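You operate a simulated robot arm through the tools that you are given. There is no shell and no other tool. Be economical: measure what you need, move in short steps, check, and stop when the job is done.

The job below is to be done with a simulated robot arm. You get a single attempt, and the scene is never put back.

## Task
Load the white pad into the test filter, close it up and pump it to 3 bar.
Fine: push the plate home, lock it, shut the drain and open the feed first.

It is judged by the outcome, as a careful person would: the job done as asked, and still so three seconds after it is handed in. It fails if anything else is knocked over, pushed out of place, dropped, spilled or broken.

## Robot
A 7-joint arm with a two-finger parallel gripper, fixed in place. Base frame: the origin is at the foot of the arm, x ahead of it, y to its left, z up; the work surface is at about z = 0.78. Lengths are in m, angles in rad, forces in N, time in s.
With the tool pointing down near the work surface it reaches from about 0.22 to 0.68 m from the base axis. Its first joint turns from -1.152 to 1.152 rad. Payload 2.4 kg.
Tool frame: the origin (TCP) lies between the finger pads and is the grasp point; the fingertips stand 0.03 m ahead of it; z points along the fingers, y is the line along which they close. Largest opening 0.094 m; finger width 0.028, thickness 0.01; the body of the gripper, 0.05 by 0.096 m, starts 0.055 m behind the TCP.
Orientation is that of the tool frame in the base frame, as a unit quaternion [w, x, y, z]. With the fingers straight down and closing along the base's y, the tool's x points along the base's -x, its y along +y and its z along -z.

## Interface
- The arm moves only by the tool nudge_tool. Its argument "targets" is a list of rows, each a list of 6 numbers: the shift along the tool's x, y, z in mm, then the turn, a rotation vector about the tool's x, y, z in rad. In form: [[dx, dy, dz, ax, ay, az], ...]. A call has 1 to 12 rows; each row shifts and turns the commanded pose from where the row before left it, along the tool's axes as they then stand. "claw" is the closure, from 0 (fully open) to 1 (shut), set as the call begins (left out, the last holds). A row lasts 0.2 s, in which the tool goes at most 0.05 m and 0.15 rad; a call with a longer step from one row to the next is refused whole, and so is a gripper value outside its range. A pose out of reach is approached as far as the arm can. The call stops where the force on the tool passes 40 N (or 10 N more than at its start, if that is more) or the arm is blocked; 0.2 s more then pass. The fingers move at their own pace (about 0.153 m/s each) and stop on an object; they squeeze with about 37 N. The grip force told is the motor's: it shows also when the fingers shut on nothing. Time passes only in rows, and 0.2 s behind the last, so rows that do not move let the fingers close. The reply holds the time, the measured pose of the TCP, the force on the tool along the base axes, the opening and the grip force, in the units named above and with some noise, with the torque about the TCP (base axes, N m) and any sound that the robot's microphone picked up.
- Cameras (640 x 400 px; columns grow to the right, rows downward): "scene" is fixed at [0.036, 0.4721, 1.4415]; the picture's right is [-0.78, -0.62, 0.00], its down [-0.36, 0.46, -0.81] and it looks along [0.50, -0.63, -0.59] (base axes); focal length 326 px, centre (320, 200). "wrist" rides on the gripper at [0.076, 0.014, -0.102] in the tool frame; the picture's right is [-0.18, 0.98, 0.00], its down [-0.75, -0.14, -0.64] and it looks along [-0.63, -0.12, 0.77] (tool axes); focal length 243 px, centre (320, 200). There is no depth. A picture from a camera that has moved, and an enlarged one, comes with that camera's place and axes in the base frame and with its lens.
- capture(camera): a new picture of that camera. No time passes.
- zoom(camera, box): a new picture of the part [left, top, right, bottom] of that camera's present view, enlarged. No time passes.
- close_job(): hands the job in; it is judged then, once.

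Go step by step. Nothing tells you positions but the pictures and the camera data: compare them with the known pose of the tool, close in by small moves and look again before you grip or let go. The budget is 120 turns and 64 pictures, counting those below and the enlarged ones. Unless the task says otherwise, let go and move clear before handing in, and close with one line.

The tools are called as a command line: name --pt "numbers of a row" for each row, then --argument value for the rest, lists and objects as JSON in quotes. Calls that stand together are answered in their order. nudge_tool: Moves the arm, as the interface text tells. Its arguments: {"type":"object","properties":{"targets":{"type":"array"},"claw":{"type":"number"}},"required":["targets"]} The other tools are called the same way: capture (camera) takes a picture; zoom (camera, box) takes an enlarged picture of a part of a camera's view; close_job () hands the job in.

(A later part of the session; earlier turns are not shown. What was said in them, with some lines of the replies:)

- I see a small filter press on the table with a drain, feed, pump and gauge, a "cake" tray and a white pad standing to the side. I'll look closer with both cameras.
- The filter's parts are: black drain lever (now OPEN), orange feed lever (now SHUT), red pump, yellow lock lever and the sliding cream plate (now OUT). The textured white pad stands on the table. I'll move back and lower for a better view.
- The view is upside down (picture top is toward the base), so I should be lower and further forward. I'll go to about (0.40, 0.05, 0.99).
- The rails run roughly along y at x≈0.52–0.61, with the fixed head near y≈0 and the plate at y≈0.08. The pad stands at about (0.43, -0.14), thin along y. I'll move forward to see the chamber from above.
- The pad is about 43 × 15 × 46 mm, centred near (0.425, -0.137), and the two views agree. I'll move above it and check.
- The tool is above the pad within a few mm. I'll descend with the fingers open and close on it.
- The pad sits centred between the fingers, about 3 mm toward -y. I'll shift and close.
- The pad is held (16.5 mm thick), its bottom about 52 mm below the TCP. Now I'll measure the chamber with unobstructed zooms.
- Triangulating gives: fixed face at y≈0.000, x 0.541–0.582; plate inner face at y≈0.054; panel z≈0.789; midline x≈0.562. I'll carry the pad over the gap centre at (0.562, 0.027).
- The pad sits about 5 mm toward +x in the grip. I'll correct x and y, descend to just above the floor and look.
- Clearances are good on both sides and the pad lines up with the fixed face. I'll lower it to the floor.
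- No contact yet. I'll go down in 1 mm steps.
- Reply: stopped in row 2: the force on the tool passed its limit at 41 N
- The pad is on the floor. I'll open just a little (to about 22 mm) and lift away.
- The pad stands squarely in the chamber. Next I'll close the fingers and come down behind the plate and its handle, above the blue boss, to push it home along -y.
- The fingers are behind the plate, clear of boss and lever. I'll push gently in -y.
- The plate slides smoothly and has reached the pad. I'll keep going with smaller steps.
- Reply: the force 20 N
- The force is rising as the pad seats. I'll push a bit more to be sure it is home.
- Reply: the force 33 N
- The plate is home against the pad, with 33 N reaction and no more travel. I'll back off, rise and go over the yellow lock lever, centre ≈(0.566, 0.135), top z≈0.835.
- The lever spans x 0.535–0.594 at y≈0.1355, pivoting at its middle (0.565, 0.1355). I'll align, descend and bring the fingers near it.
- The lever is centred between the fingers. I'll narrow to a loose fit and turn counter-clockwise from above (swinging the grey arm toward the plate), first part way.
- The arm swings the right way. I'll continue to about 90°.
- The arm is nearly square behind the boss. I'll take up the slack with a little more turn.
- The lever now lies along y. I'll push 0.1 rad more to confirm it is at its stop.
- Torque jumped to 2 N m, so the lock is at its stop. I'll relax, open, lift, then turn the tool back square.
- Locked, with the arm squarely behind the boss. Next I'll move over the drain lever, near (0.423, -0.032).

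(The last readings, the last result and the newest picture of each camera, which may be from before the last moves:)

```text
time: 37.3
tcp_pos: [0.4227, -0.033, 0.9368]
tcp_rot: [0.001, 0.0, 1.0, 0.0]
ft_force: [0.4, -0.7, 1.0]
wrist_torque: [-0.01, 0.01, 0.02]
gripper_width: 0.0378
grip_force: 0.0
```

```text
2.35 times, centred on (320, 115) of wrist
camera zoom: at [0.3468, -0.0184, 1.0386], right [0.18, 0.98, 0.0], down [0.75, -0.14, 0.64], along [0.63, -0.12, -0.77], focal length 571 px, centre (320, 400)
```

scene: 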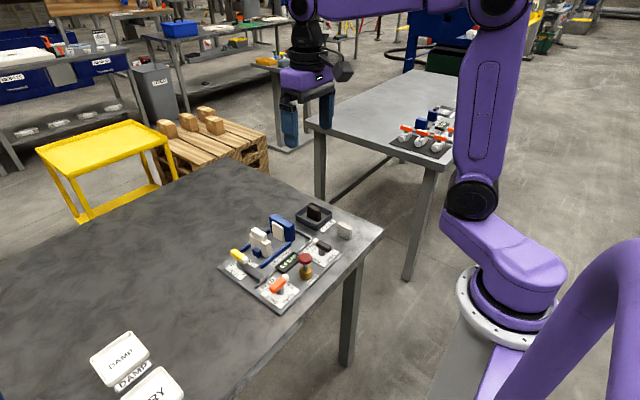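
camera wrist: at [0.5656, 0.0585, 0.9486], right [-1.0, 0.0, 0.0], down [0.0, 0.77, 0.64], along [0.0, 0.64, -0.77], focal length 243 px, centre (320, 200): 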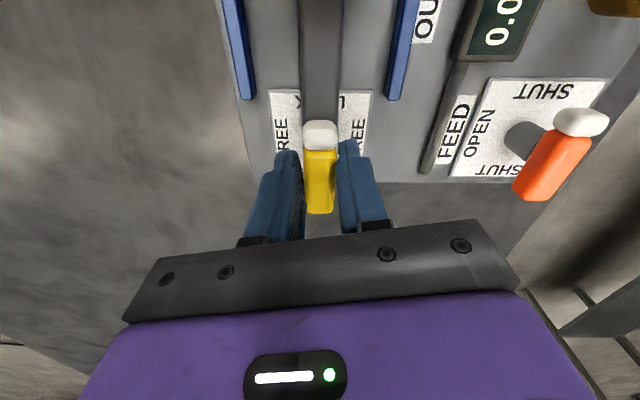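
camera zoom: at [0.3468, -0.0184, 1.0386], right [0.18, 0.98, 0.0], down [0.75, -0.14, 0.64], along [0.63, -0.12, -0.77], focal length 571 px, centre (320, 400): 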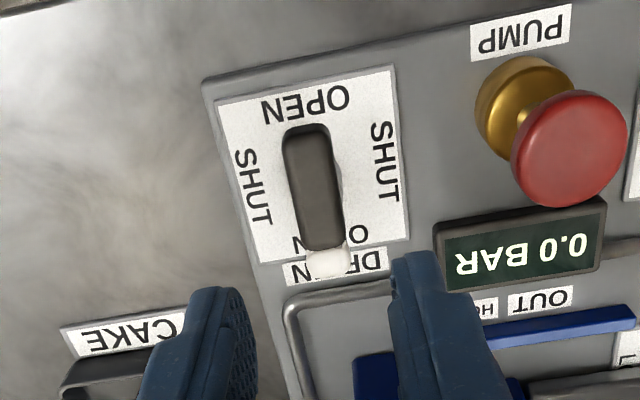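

The drain lever centre is at ≈(0.4255, -0.0335), top z≈0.824; it lies along x. I'll descend around it.

nudge_tool --pt "-2.5 -0.5 25 0 0 0" --pt "0 0 25 0 0 0" --pt "0 0 25 0 0 0" --pt "0 0 24 0 0 0" --pt "0 0 0 0 0 0"

zoom --camera "scene" --box '[285, 205, 365, 275]'

zoom --camera "wrist" --box '[220, 60, 420, 230]'

```text
time: 38.5
tcp_pos: [0.4272, -0.0327, 0.8384]
tcp_rot: [0.001, 0.0, 1.0, 0.0]
ft_force: [0.1, -1.1, 0.4]
wrist_torque: [-0.01, 0.02, 0.01]
gripper_width: 0.0376
grip_force: 0.0
```

```text
5.71 times, centred on (325, 240) of scene
camera zoom: at [0.036, 0.4721, 1.4415], right [-0.78, -0.62, 0.0], down [-0.36, 0.46, -0.81], along [0.5, -0.63, -0.59], focal length 1863 px, centre (291, -29)
```

zoom: 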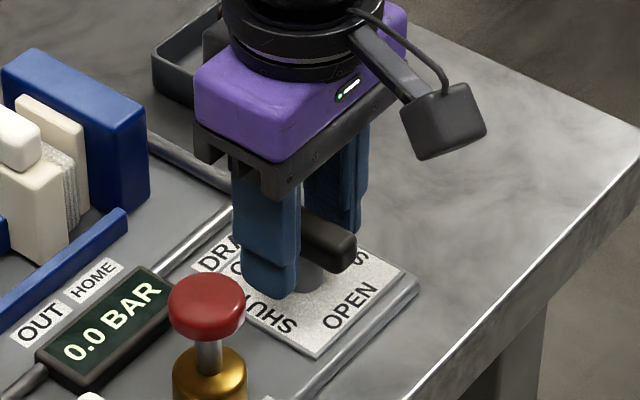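

```text
2.35 times, centred on (320, 145) of wrist
camera zoom: at [0.3514, -0.0181, 0.939], right [0.18, 0.98, 0.0], down [0.75, -0.14, 0.64], along [0.63, -0.12, -0.77], focal length 571 px, centre (320, 329)
```

zoom: 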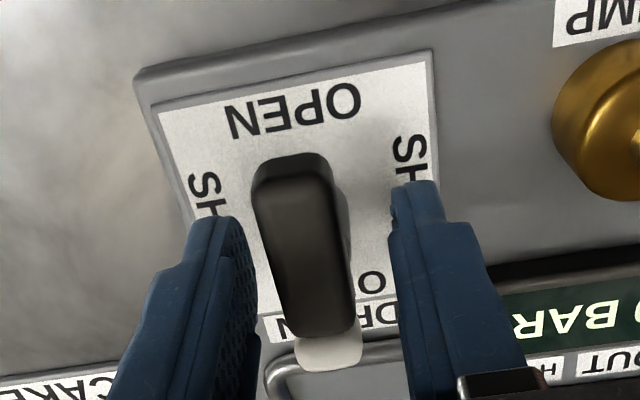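

The drain lever sits between the fingers. I'll take a loose fit and try clockwise a little, watching the torque.

nudge_tool --pt "0 -0.7 0 0 0 0" --pt "0 0 0 0 0 0" --pt "0 0 0 0 0 0.1" --pt "0 0 0 0 0 0.1" --pt "0 0 0 0 0 0.1" --pt "0 0 0 0 0 0.1" --pt "0 0 0 0 0 0" --claw 0.77

zoom --camera "scene" --box '[285, 205, 365, 275]'

```text
time: 40.1
tcp_pos: [0.4259, -0.0339, 0.8389]
tcp_rot: [0.001, 0.2, 0.98, -0.001]
ft_force: [-0.8, -0.4, 0.0]
wrist_torque: [0.0, 0.0, 0.02]
gripper_width: 0.0223
grip_force: 0.7
```

```text
5.71 times, centred on (325, 240) of scene
camera zoom: at [0.036, 0.472, 1.4415], right [-0.78, -0.62, 0.0], down [-0.36, 0.46, -0.81], along [0.5, -0.63, -0.59], focal length 1863 px, centre (291, -29)
```

zoom: 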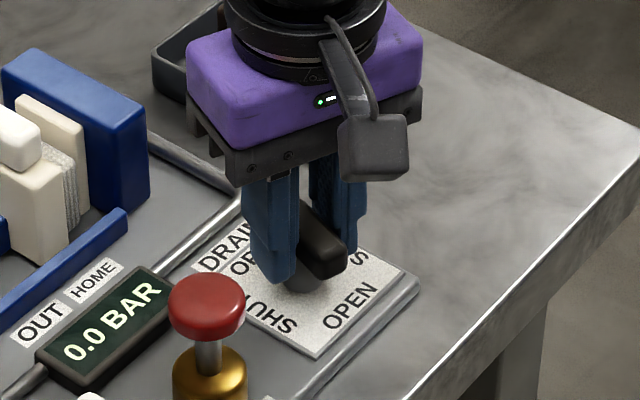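

It turns freely clockwise. I'll continue to about 95° of tool turn.

nudge_tool --pt "0 0 0 0 0 0.13" --pt "0 0 0 0 0 0.13" --pt "0 0 0 0 0 0.13" --pt "0 0 0 0 0 0.13" --pt "0 0 0 0 0 0.13" --pt "0 0 0 0 0 0.13" --pt "0 0 0 0 0 0.13" --pt "0 0 0 0 0 0.13" --pt "0 0 0 0 0 0.13" --pt "0 0 0 0 0 0"

nudge_tool --pt "0 0 0 0 0 0.07" --pt "0 0 0 0 0 0.07" --pt "0 0 0 0 0 0"

capture --camera "wrist"

```text
time: 42.3
tcp_pos: [0.4264, -0.0334, 0.8405]
tcp_rot: [0.001, 0.708, 0.706, 0.001]
ft_force: [3.7, -2.0, -0.7]
wrist_torque: [0.01, -0.01, 0.04]
gripper_width: 0.0238
grip_force: 1.9
```

```text
time: 43.1
tcp_pos: [0.4274, -0.0326, 0.8395]
tcp_rot: [0.001, 0.755, 0.656, 0.0]
ft_force: [5.9, 3.2, 1.1]
wrist_torque: [0.02, -0.01, 0.14]
gripper_width: 0.0248
grip_force: 2.5
```

```text
20 pictures are left
camera wrist: at [0.4517, 0.0414, 0.9403], right [0.95, -0.32, 0.0], down [-0.25, -0.73, 0.64], along [-0.2, -0.61, -0.77], focal length 243 px, centre (320, 200)
```

wrist: 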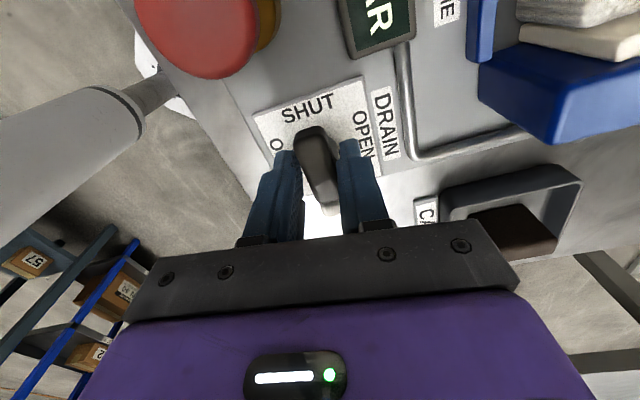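

The lever is near SHUT. I'll push a little more until the torque shows the stop.

nudge_tool --pt "0 0 0 0 0 0.05" --pt "0 0 0 0 0 0.05" --pt "0 0 0 0 0 0"

```text
time: 43.9
tcp_pos: [0.4271, -0.0332, 0.8394]
tcp_rot: [0.001, 0.786, 0.618, 0.0]
ft_force: [9.6, 4.5, 1.5]
wrist_torque: [0.02, -0.06, 0.22]
gripper_width: 0.0261
grip_force: 4.0
```

nudge_tool --pt "0 0 0 0 0 0.04" --pt "0 0 0 0 0 0.04" --pt "0 0 0 0 0 0"

zoom --camera "wrist" --box '[220, 60, 420, 230]'

```text
time: 44.7
tcp_pos: [0.4279, -0.0323, 0.8385]
tcp_rot: [0.001, 0.809, 0.587, 0.001]
ft_force: [9.1, 4.3, 20.1]
wrist_torque: [-0.15, 0.34, 1.57]
gripper_width: 0.0268
grip_force: 44.9
```

```text
2.35 times, centred on (320, 145) of wrist
camera zoom: at [0.4654, 0.0359, 0.9404], right [0.88, -0.48, 0.0], down [-0.37, -0.67, 0.64], along [-0.31, -0.56, -0.77], focal length 571 px, centre (320, 329)
```

zoom: 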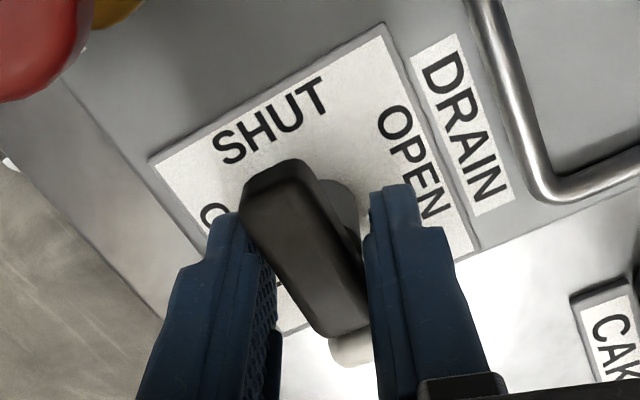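

The drain is at its SHUT stop. I'll release, lift and square the tool at -90° for the feed lever at ≈(0.4295, 0.135).

nudge_tool --pt "0 0 0 0 0 -0.1" --pt "0 0 0 0 0 -0.1" --pt "0 0 0 0 0 -0.1" --pt "0 0 0 0 0 0" --claw 0.6

nudge_tool --pt "0 0 -20 0 0 0" --pt "0 0 -40 0 0 0" --pt "0 0 -40 0 0 0" --pt "0 0 0 0 0 0"

```text
time: 45.7
tcp_pos: [0.427, -0.033, 0.8383]
tcp_rot: [0.001, 0.714, 0.7, 0.001]
ft_force: [-0.4, -0.8, 0.2]
wrist_torque: [0.0, 0.01, 0.02]
gripper_width: 0.0376
grip_force: 0.0
```

```text
time: 46.7
tcp_pos: [0.4248, -0.0339, 0.9392]
tcp_rot: [-0.001, 0.714, 0.7, 0.0]
ft_force: [-0.1, -1.3, 0.6]
wrist_torque: [0.01, 0.0, -0.02]
gripper_width: 0.0373
grip_force: 0.1
```

nudge_tool --pt "33.8 0 0 0 0 -0.02" --pt "33.8 0 0 0 0 0" --pt "33.8 0 0 0 0 0" --pt "33.8 0 0 0 0 0" --pt "33.8 0.5 0 0 0 0" --pt "0 0 0 0 0 0"

zoom --camera "wrist" --box '[220, 30, 420, 200]'

zoom --camera "scene" --box '[235, 215, 365, 315]'

```text
time: 48.1
tcp_pos: [0.4261, 0.1343, 0.9374]
tcp_rot: [0.001, 0.707, 0.707, 0.001]
ft_force: [0.0, 0.3, 0.1]
wrist_torque: [0.01, 0.02, 0.02]
gripper_width: 0.0376
grip_force: 0.0
```

```text
2.35 times, centred on (320, 115) of wrist
camera zoom: at [0.4411, 0.2107, 1.0377], right [0.98, -0.18, 0.0], down [-0.14, -0.75, 0.64], along [-0.12, -0.63, -0.77], focal length 571 px, centre (320, 400)
```

zoom: 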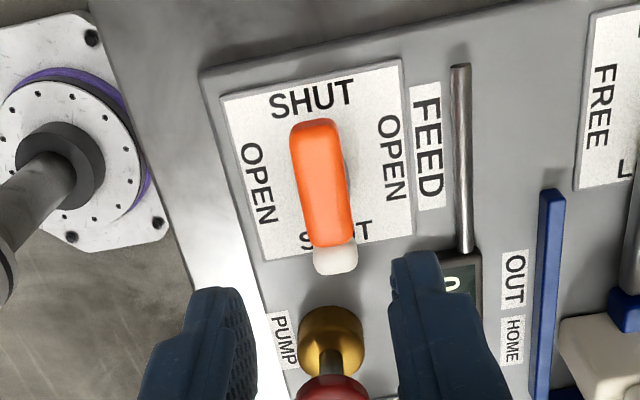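

```text
4.00 times, centred on (300, 265) of scene
camera zoom: at [0.036, 0.4721, 1.4415], right [-0.78, -0.62, 0.0], down [-0.36, 0.46, -0.81], along [0.5, -0.63, -0.59], focal length 1304 px, centre (400, -60)
```

zoom: 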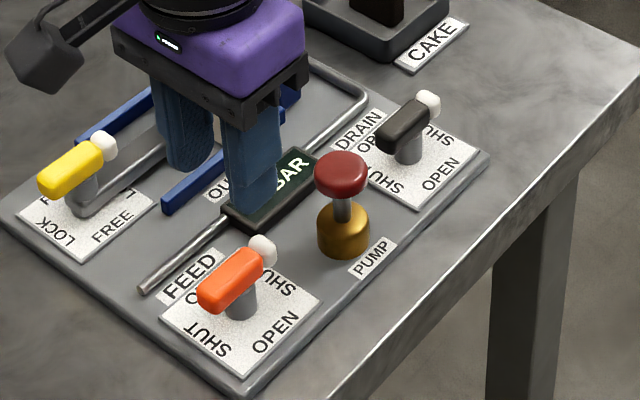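

The drain handle now points to SHUT. The feed lever centre is ≈(0.4285, 0.133), lying along y. I'll descend around it.

nudge_tool --pt "-1.5 2.5 25 0 0 0" --pt "0 0 25 0 0 0" --pt "0 0 25 0 0 0" --pt "0 0 24 0 0 0" --pt "0 0 0 0 0 0"

zoom --camera "wrist" --box '[220, 60, 420, 230]'

```text
time: 49.3
tcp_pos: [0.4295, 0.1342, 0.8391]
tcp_rot: [0.001, 0.707, 0.707, 0.001]
ft_force: [-0.3, -0.8, 0.4]
wrist_torque: [0.03, 0.04, -0.01]
gripper_width: 0.0375
grip_force: 0.0
```

```text
2.35 times, centred on (320, 145) of wrist
camera zoom: at [0.4443, 0.2103, 0.9401], right [0.98, -0.18, 0.0], down [-0.14, -0.75, 0.64], along [-0.12, -0.63, -0.77], focal length 571 px, centre (320, 329)
```

zoom: 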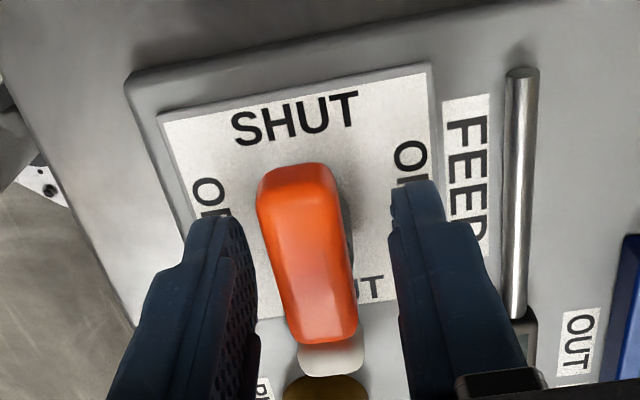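

Well placed. I'll take a loose fit and try counter-clockwise a little.

nudge_tool --pt "0 -0.5 0 0 0 0" --pt "0 0 0 0 0 0" --pt "0 0 0 0 0 -0.1" --pt "0 0 0 0 0 -0.1" --pt "0 0 0 0 0 -0.1" --pt "0 0 0 0 0 -0.1" --pt "0 0 0 0 0 0" --claw 0.77

```text
time: 50.9
tcp_pos: [0.4288, 0.1347, 0.839]
tcp_rot: [0.0, 0.552, 0.834, 0.0]
ft_force: [-6.1, -2.0, 3.0]
wrist_torque: [-0.09, 0.22, -0.06]
gripper_width: 0.0252
grip_force: 3.7
```

zoom --camera "wrist" --box '[220, 60, 420, 230]'

```text
2.35 times, centred on (320, 145) of wrist
camera zoom: at [0.4131, 0.2102, 0.9405], right [0.98, 0.21, 0.0], down [0.16, -0.75, 0.64], along [0.14, -0.63, -0.77], focal length 571 px, centre (320, 329)
```

zoom: 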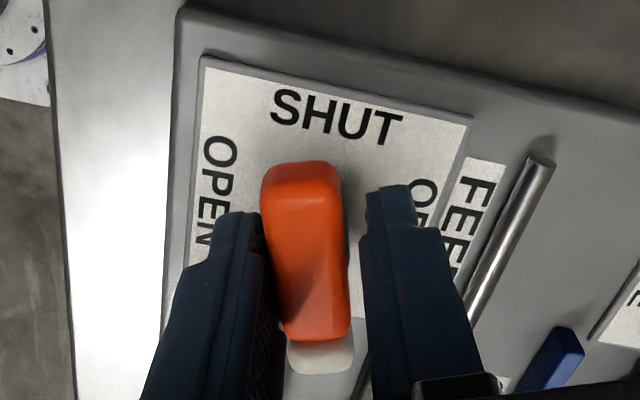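

The lever is following counter-clockwise. I'll continue toward OPEN.

nudge_tool --pt "0 0 0 0 0 -0.13" --pt "0 0 0 0 0 -0.13" --pt "0 0 0 0 0 -0.13" --pt "0 0 0 0 0 -0.13" --pt "0 0 0 0 0 -0.13" --pt "0 0 0 0 0 -0.13" --pt "0 0 0 0 0 -0.13" --pt "0 0 0 0 0 -0.13" --pt "0 0 0 0 0 -0.13" --pt "0 0 0 0 0 0"

nudge_tool --pt "0 0 0 0 0 -0.07" --pt "0 0 0 0 0 -0.07" --pt "0 0 0 0 0 0"

nudge_tool --pt "0 0 0 0 0 -0.05" --pt "0 0 0 0 0 -0.03" --pt "0 0 0 0 0 0"

zoom --camera "wrist" --box '[220, 60, 420, 230]'

```text
time: 53.1
tcp_pos: [0.4308, 0.1348, 0.8393]
tcp_rot: [0.001, -0.001, 1.0, 0.0]
ft_force: [-1.5, -12.6, -3.1]
wrist_torque: [-0.34, 0.1, -0.01]
gripper_width: 0.0289
grip_force: 6.6
```

```text
time: 53.9
tcp_pos: [0.4298, 0.1336, 0.8409]
tcp_rot: [-0.001, -0.07, 0.998, 0.0]
ft_force: [-6.9, -15.3, -4.7]
wrist_torque: [-0.14, 0.21, -0.3]
gripper_width: 0.0298
grip_force: 7.3
```

```text
time: 54.7
tcp_pos: [0.4282, 0.1346, 0.841]
tcp_rot: [-0.001, -0.11, 0.994, -0.001]
ft_force: [-9.3, -21.7, 4.5]
wrist_torque: [-0.39, 0.13, -0.52]
gripper_width: 0.0327
grip_force: 10.0
```

```text
2.35 times, centred on (320, 145) of wrist
camera zoom: at [0.3515, 0.1322, 0.9416], right [-0.03, 1.0, 0.0], down [0.77, 0.03, 0.64], along [0.64, 0.02, -0.77], focal length 571 px, centre (320, 329)
```

zoom: 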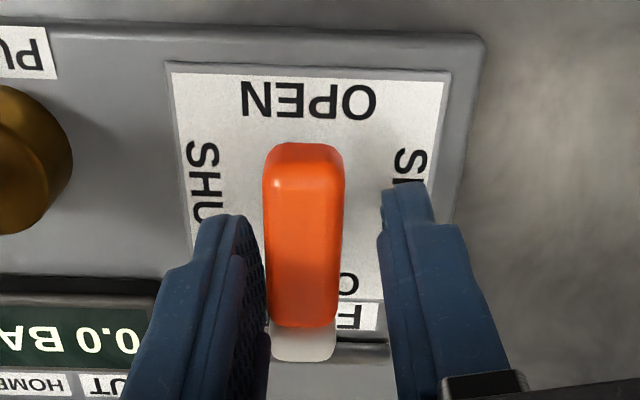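

The lever is near OPEN, but the tool is off-centre by about 3 mm in y. I'll shift to relieve that and finish the turn to the stop.

nudge_tool --pt "0 -1.5 0 0 0 0" --pt "0 -1.5 0 0 0 0" --pt "0 0 0 0 0 -0.05" --pt "0 0 0 0 0 0"

nudge_tool --pt "0 0 0 0 0 -0.05" --pt "0 0 0 0 0 -0.03" --pt "0 0 0 0 0 0"

zoom --camera "wrist" --box '[220, 60, 420, 230]'

```text
time: 55.7
tcp_pos: [0.43, 0.1322, 0.8404]
tcp_rot: [0.0, -0.135, 0.991, 0.001]
ft_force: [-5.6, -14.2, -4.1]
wrist_torque: [-0.21, 0.14, -0.31]
gripper_width: 0.0289
grip_force: 5.9
```

```text
time: 56.5
tcp_pos: [0.43, 0.1311, 0.84]
tcp_rot: [0.0, -0.173, 0.985, 0.0]
ft_force: [-4.4, -18.2, -7.5]
wrist_torque: [-0.25, 0.24, -0.39]
gripper_width: 0.0309
grip_force: 8.3
```

```text
2.35 times, centred on (320, 145) of wrist
camera zoom: at [0.3537, 0.1189, 0.9421], right [-0.16, 0.99, 0.0], down [0.76, 0.13, 0.64], along [0.63, 0.1, -0.77], focal length 571 px, centre (320, 329)
```

zoom: 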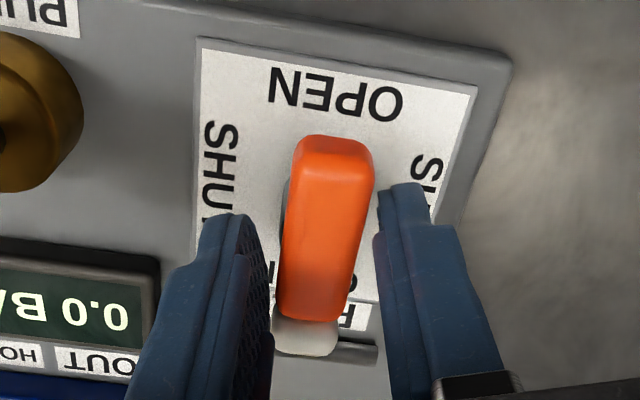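

The lever is parallel to the label's OPEN axis and no longer follows, so it is at its stop. I'll release and lift.

nudge_tool --pt "0 0 0 0 0 0.12" --pt "0 0 0 0 0 0.12" --pt "0 0 0 0 0 0.11" --pt "0 0 0 0 0 0" --claw 0.55

nudge_tool --pt "0 0 -20 0 0 0" --pt "0 0 -40 0 0 0" --pt "0 0 -40 0 0 0" --pt "0 0 0 0 0 0"

zoom --camera "scene" --box '[220, 205, 350, 315]'

```text
time: 57.5
tcp_pos: [0.4308, 0.1308, 0.8405]
tcp_rot: [0.0, 0.001, 1.0, 0.0]
ft_force: [0.1, 0.5, 0.2]
wrist_torque: [-0.02, 0.01, 0.0]
gripper_width: 0.0422
grip_force: 0.0
```

```text
time: 58.5
tcp_pos: [0.4304, 0.1319, 0.9402]
tcp_rot: [0.0, -0.001, 1.0, -0.001]
ft_force: [-1.0, 0.4, 0.3]
wrist_torque: [0.01, -0.05, -0.01]
gripper_width: 0.0423
grip_force: 0.1
```

```text
3.64 times, centred on (285, 260) of scene
camera zoom: at [0.036, 0.4721, 1.4415], right [-0.78, -0.62, 0.0], down [-0.36, 0.46, -0.81], along [0.5, -0.63, -0.59], focal length 1185 px, centre (447, -18)
```

zoom: 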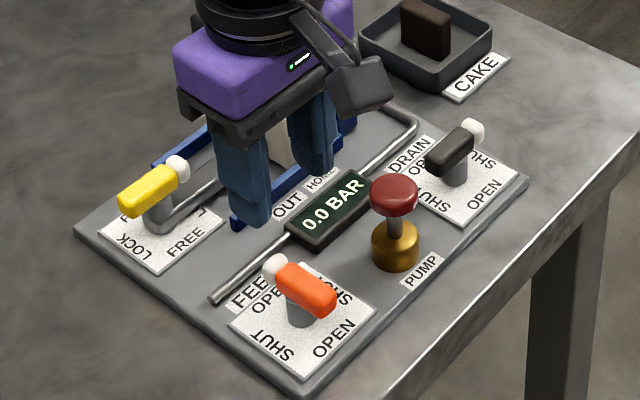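

The feed is OPEN. I'll close the fingers and go above the red pump knob at ≈(0.416, 0.050), top z≈0.852.

nudge_tool --pt "7 -41 0 0 0 0" --pt "7 -41 0 0 0 0" --pt "0 0 20 0 0 0" --pt "0 0 15 0 0 0" --pt "0 0 0 0 0 0" --claw 1

zoom --camera "scene" --box '[250, 205, 350, 285]'

```text
time: 59.7
tcp_pos: [0.4155, 0.0494, 0.9041]
tcp_rot: [0.001, 0.001, 1.0, 0.0]
ft_force: [-0.3, 0.0, 0.1]
wrist_torque: [0.02, 0.01, 0.05]
gripper_width: 0.0
grip_force: 33.1
```

```text
5.00 times, centred on (300, 245) of scene
camera zoom: at [0.036, 0.4721, 1.4415], right [-0.78, -0.62, 0.0], down [-0.36, 0.46, -0.81], along [0.5, -0.63, -0.59], focal length 1630 px, centre (420, -25)
```

zoom: 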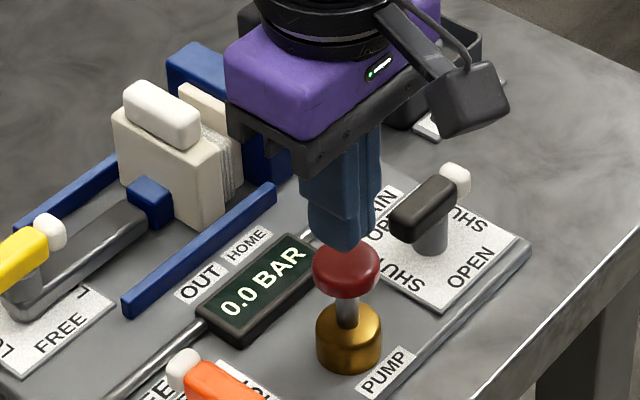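

Centred over the knob and the gauge stays in view. I'll press the first stroke gently.

nudge_tool --pt "0 0 10 0 0 0" --pt "0 0 8 0 0 0" --pt "0 0 4 0 0 0" --pt "0 0 4 0 0 0" --pt "0 0 4 0 0 0" --pt "0 0 4 0 0 0" --pt "0 0 0 0 0 0"

zoom --camera "scene" --box '[250, 205, 350, 285]'

```text
time: 61.3
tcp_pos: [0.4163, 0.0493, 0.8701]
tcp_rot: [0.001, 0.0, 1.0, 0.0]
ft_force: [2.7, -0.7, 5.4]
wrist_torque: [-0.01, -0.07, 0.01]
gripper_width: 0.0001
grip_force: 33.2
```

```text
5.00 times, centred on (300, 245) of scene
camera zoom: at [0.036, 0.472, 1.4415], right [-0.78, -0.62, 0.0], down [-0.36, 0.46, -0.81], along [0.5, -0.63, -0.59], focal length 1630 px, centre (420, -25)
```

zoom: 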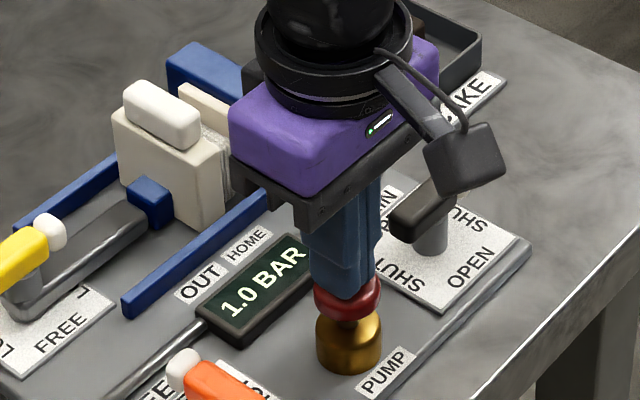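

One stroke gives 1.0 bar. I'll raise fully and do the second stroke the same way.

nudge_tool --pt "0 0 -10 0 0 0" --pt "0 0 -14 0 0 0" --pt "0 0 0 0 0 0" --pt "0 0 8 0 0 0" --pt "0 0 4 0 0 0" --pt "0 0 4 0 0 0" --pt "0 0 4 0 0 0" --pt "0 0 4 0 0 0" --pt "0 0 0 0 0 0"

zoom --camera "scene" --box '[250, 205, 350, 285]'

```text
time: 63.3
tcp_pos: [0.4152, 0.0497, 0.8708]
tcp_rot: [0.0, 0.0, 1.0, 0.0]
ft_force: [-1.0, 0.2, 6.1]
wrist_torque: [0.01, 0.01, -0.07]
gripper_width: 0.0001
grip_force: 32.9
```

```text
5.00 times, centred on (300, 245) of scene
camera zoom: at [0.0359, 0.4721, 1.4415], right [-0.78, -0.62, 0.0], down [-0.36, 0.46, -0.81], along [0.5, -0.63, -0.59], focal length 1630 px, centre (420, -25)
```

zoom: 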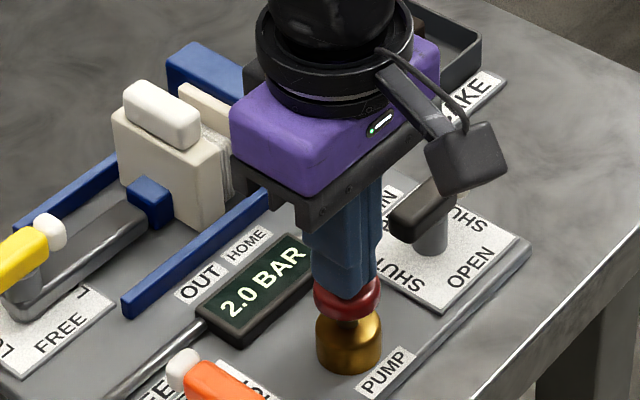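

2.0 bar. I'll do the third stroke now.

nudge_tool --pt "0 0 -10 0 0 0" --pt "0 0 -14 0 0 0" --pt "0 0 0 0 0 0" --pt "0 0 8 0 0 0" --pt "0 0 4 0 0 0" --pt "0 0 4 0 0 0" --pt "0 0 4 0 0 0" --pt "0 0 4 0 0 0" --pt "0 0 0 0 0 0"

zoom --camera "scene" --box '[250, 205, 350, 285]'

```text
time: 65.3
tcp_pos: [0.4139, 0.0493, 0.8715]
tcp_rot: [0.001, 0.0, 1.0, 0.0]
ft_force: [2.0, 1.3, 5.4]
wrist_torque: [0.04, -0.08, 0.03]
gripper_width: 0.0
grip_force: 33.3
```

```text
5.00 times, centred on (300, 245) of scene
camera zoom: at [0.036, 0.4721, 1.4415], right [-0.78, -0.62, 0.0], down [-0.36, 0.46, -0.81], along [0.5, -0.63, -0.59], focal length 1630 px, centre (420, -25)
```

zoom: 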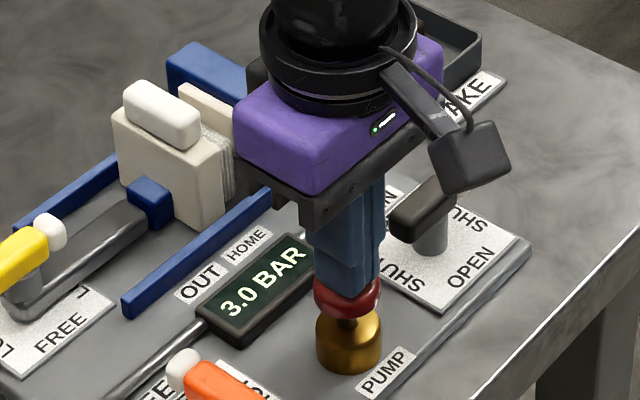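

The gauge reads 3.0 bar. I'll lift straight clear, wait a few seconds and check that it holds.

nudge_tool --pt "0 0 -20 0 0 0" --pt "0 0 -40 0 0 0" --pt "0 0 -40 0 0 0" --pt "20 0 -30 0 0 0" --pt "0 0 0 0 0 0" --pt "0 0 0 0 0 0" --pt "0 0 0 0 0 0" --pt "0 0 0 0 0 0" --pt "0 0 0 0 0 0" --pt "0 0 0 0 0 0" --pt "0 0 0 0 0 0" --pt "0 0 0 0 0 0"

nudge_tool --pt "0 0 0 0 0 0" --pt "0 0 0 0 0 0" --pt "0 0 0 0 0 0" --pt "0 0 0 0 0 0" --pt "0 0 0 0 0 0" --pt "0 0 0 0 0 0"

zoom --camera "scene" --box '[220, 195, 370, 310]'

```text
time: 67.9
tcp_pos: [0.3924, 0.0495, 0.9997]
tcp_rot: [0.0, 0.0, 1.0, 0.001]
ft_force: [-0.7, -0.8, -0.6]
wrist_torque: [-0.01, -0.02, 0.03]
gripper_width: 0.0
grip_force: 33.4
```

```text
time: 69.3
tcp_pos: [0.3937, 0.0481, 1.0011]
tcp_rot: [0.001, 0.0, 1.0, 0.0]
ft_force: [-1.1, 0.0, -0.1]
wrist_torque: [0.04, 0.0, 0.01]
gripper_width: 0.0
grip_force: 32.5
```

```text
3.48 times, centred on (295, 252) of scene
camera zoom: at [0.036, 0.4721, 1.4415], right [-0.78, -0.62, 0.0], down [-0.36, 0.46, -0.81], along [0.5, -0.63, -0.59], focal length 1134 px, centre (407, 17)
```

zoom: 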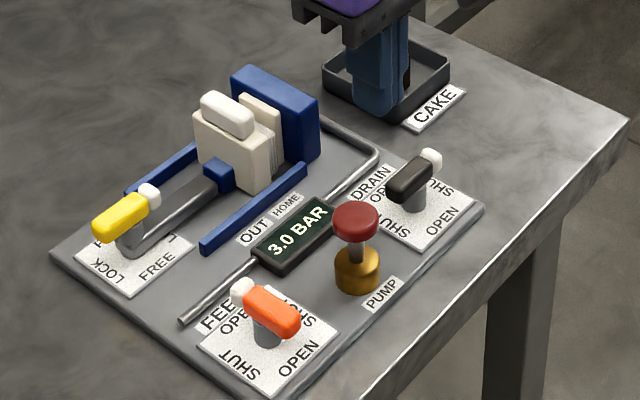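

The gauge holds at 3.0 bar about four seconds after the last stroke. The pad is clamped, the plate is home and locked, the drain is shut, the feed is open, and the tool is clear.

close_job

```text
The job is handed in.
```

The white pad is loaded, the plate is pushed home and locked, the drain is shut and the feed is open. The filter is pumped to 3.0 bar, which held for about four seconds before I handed in.
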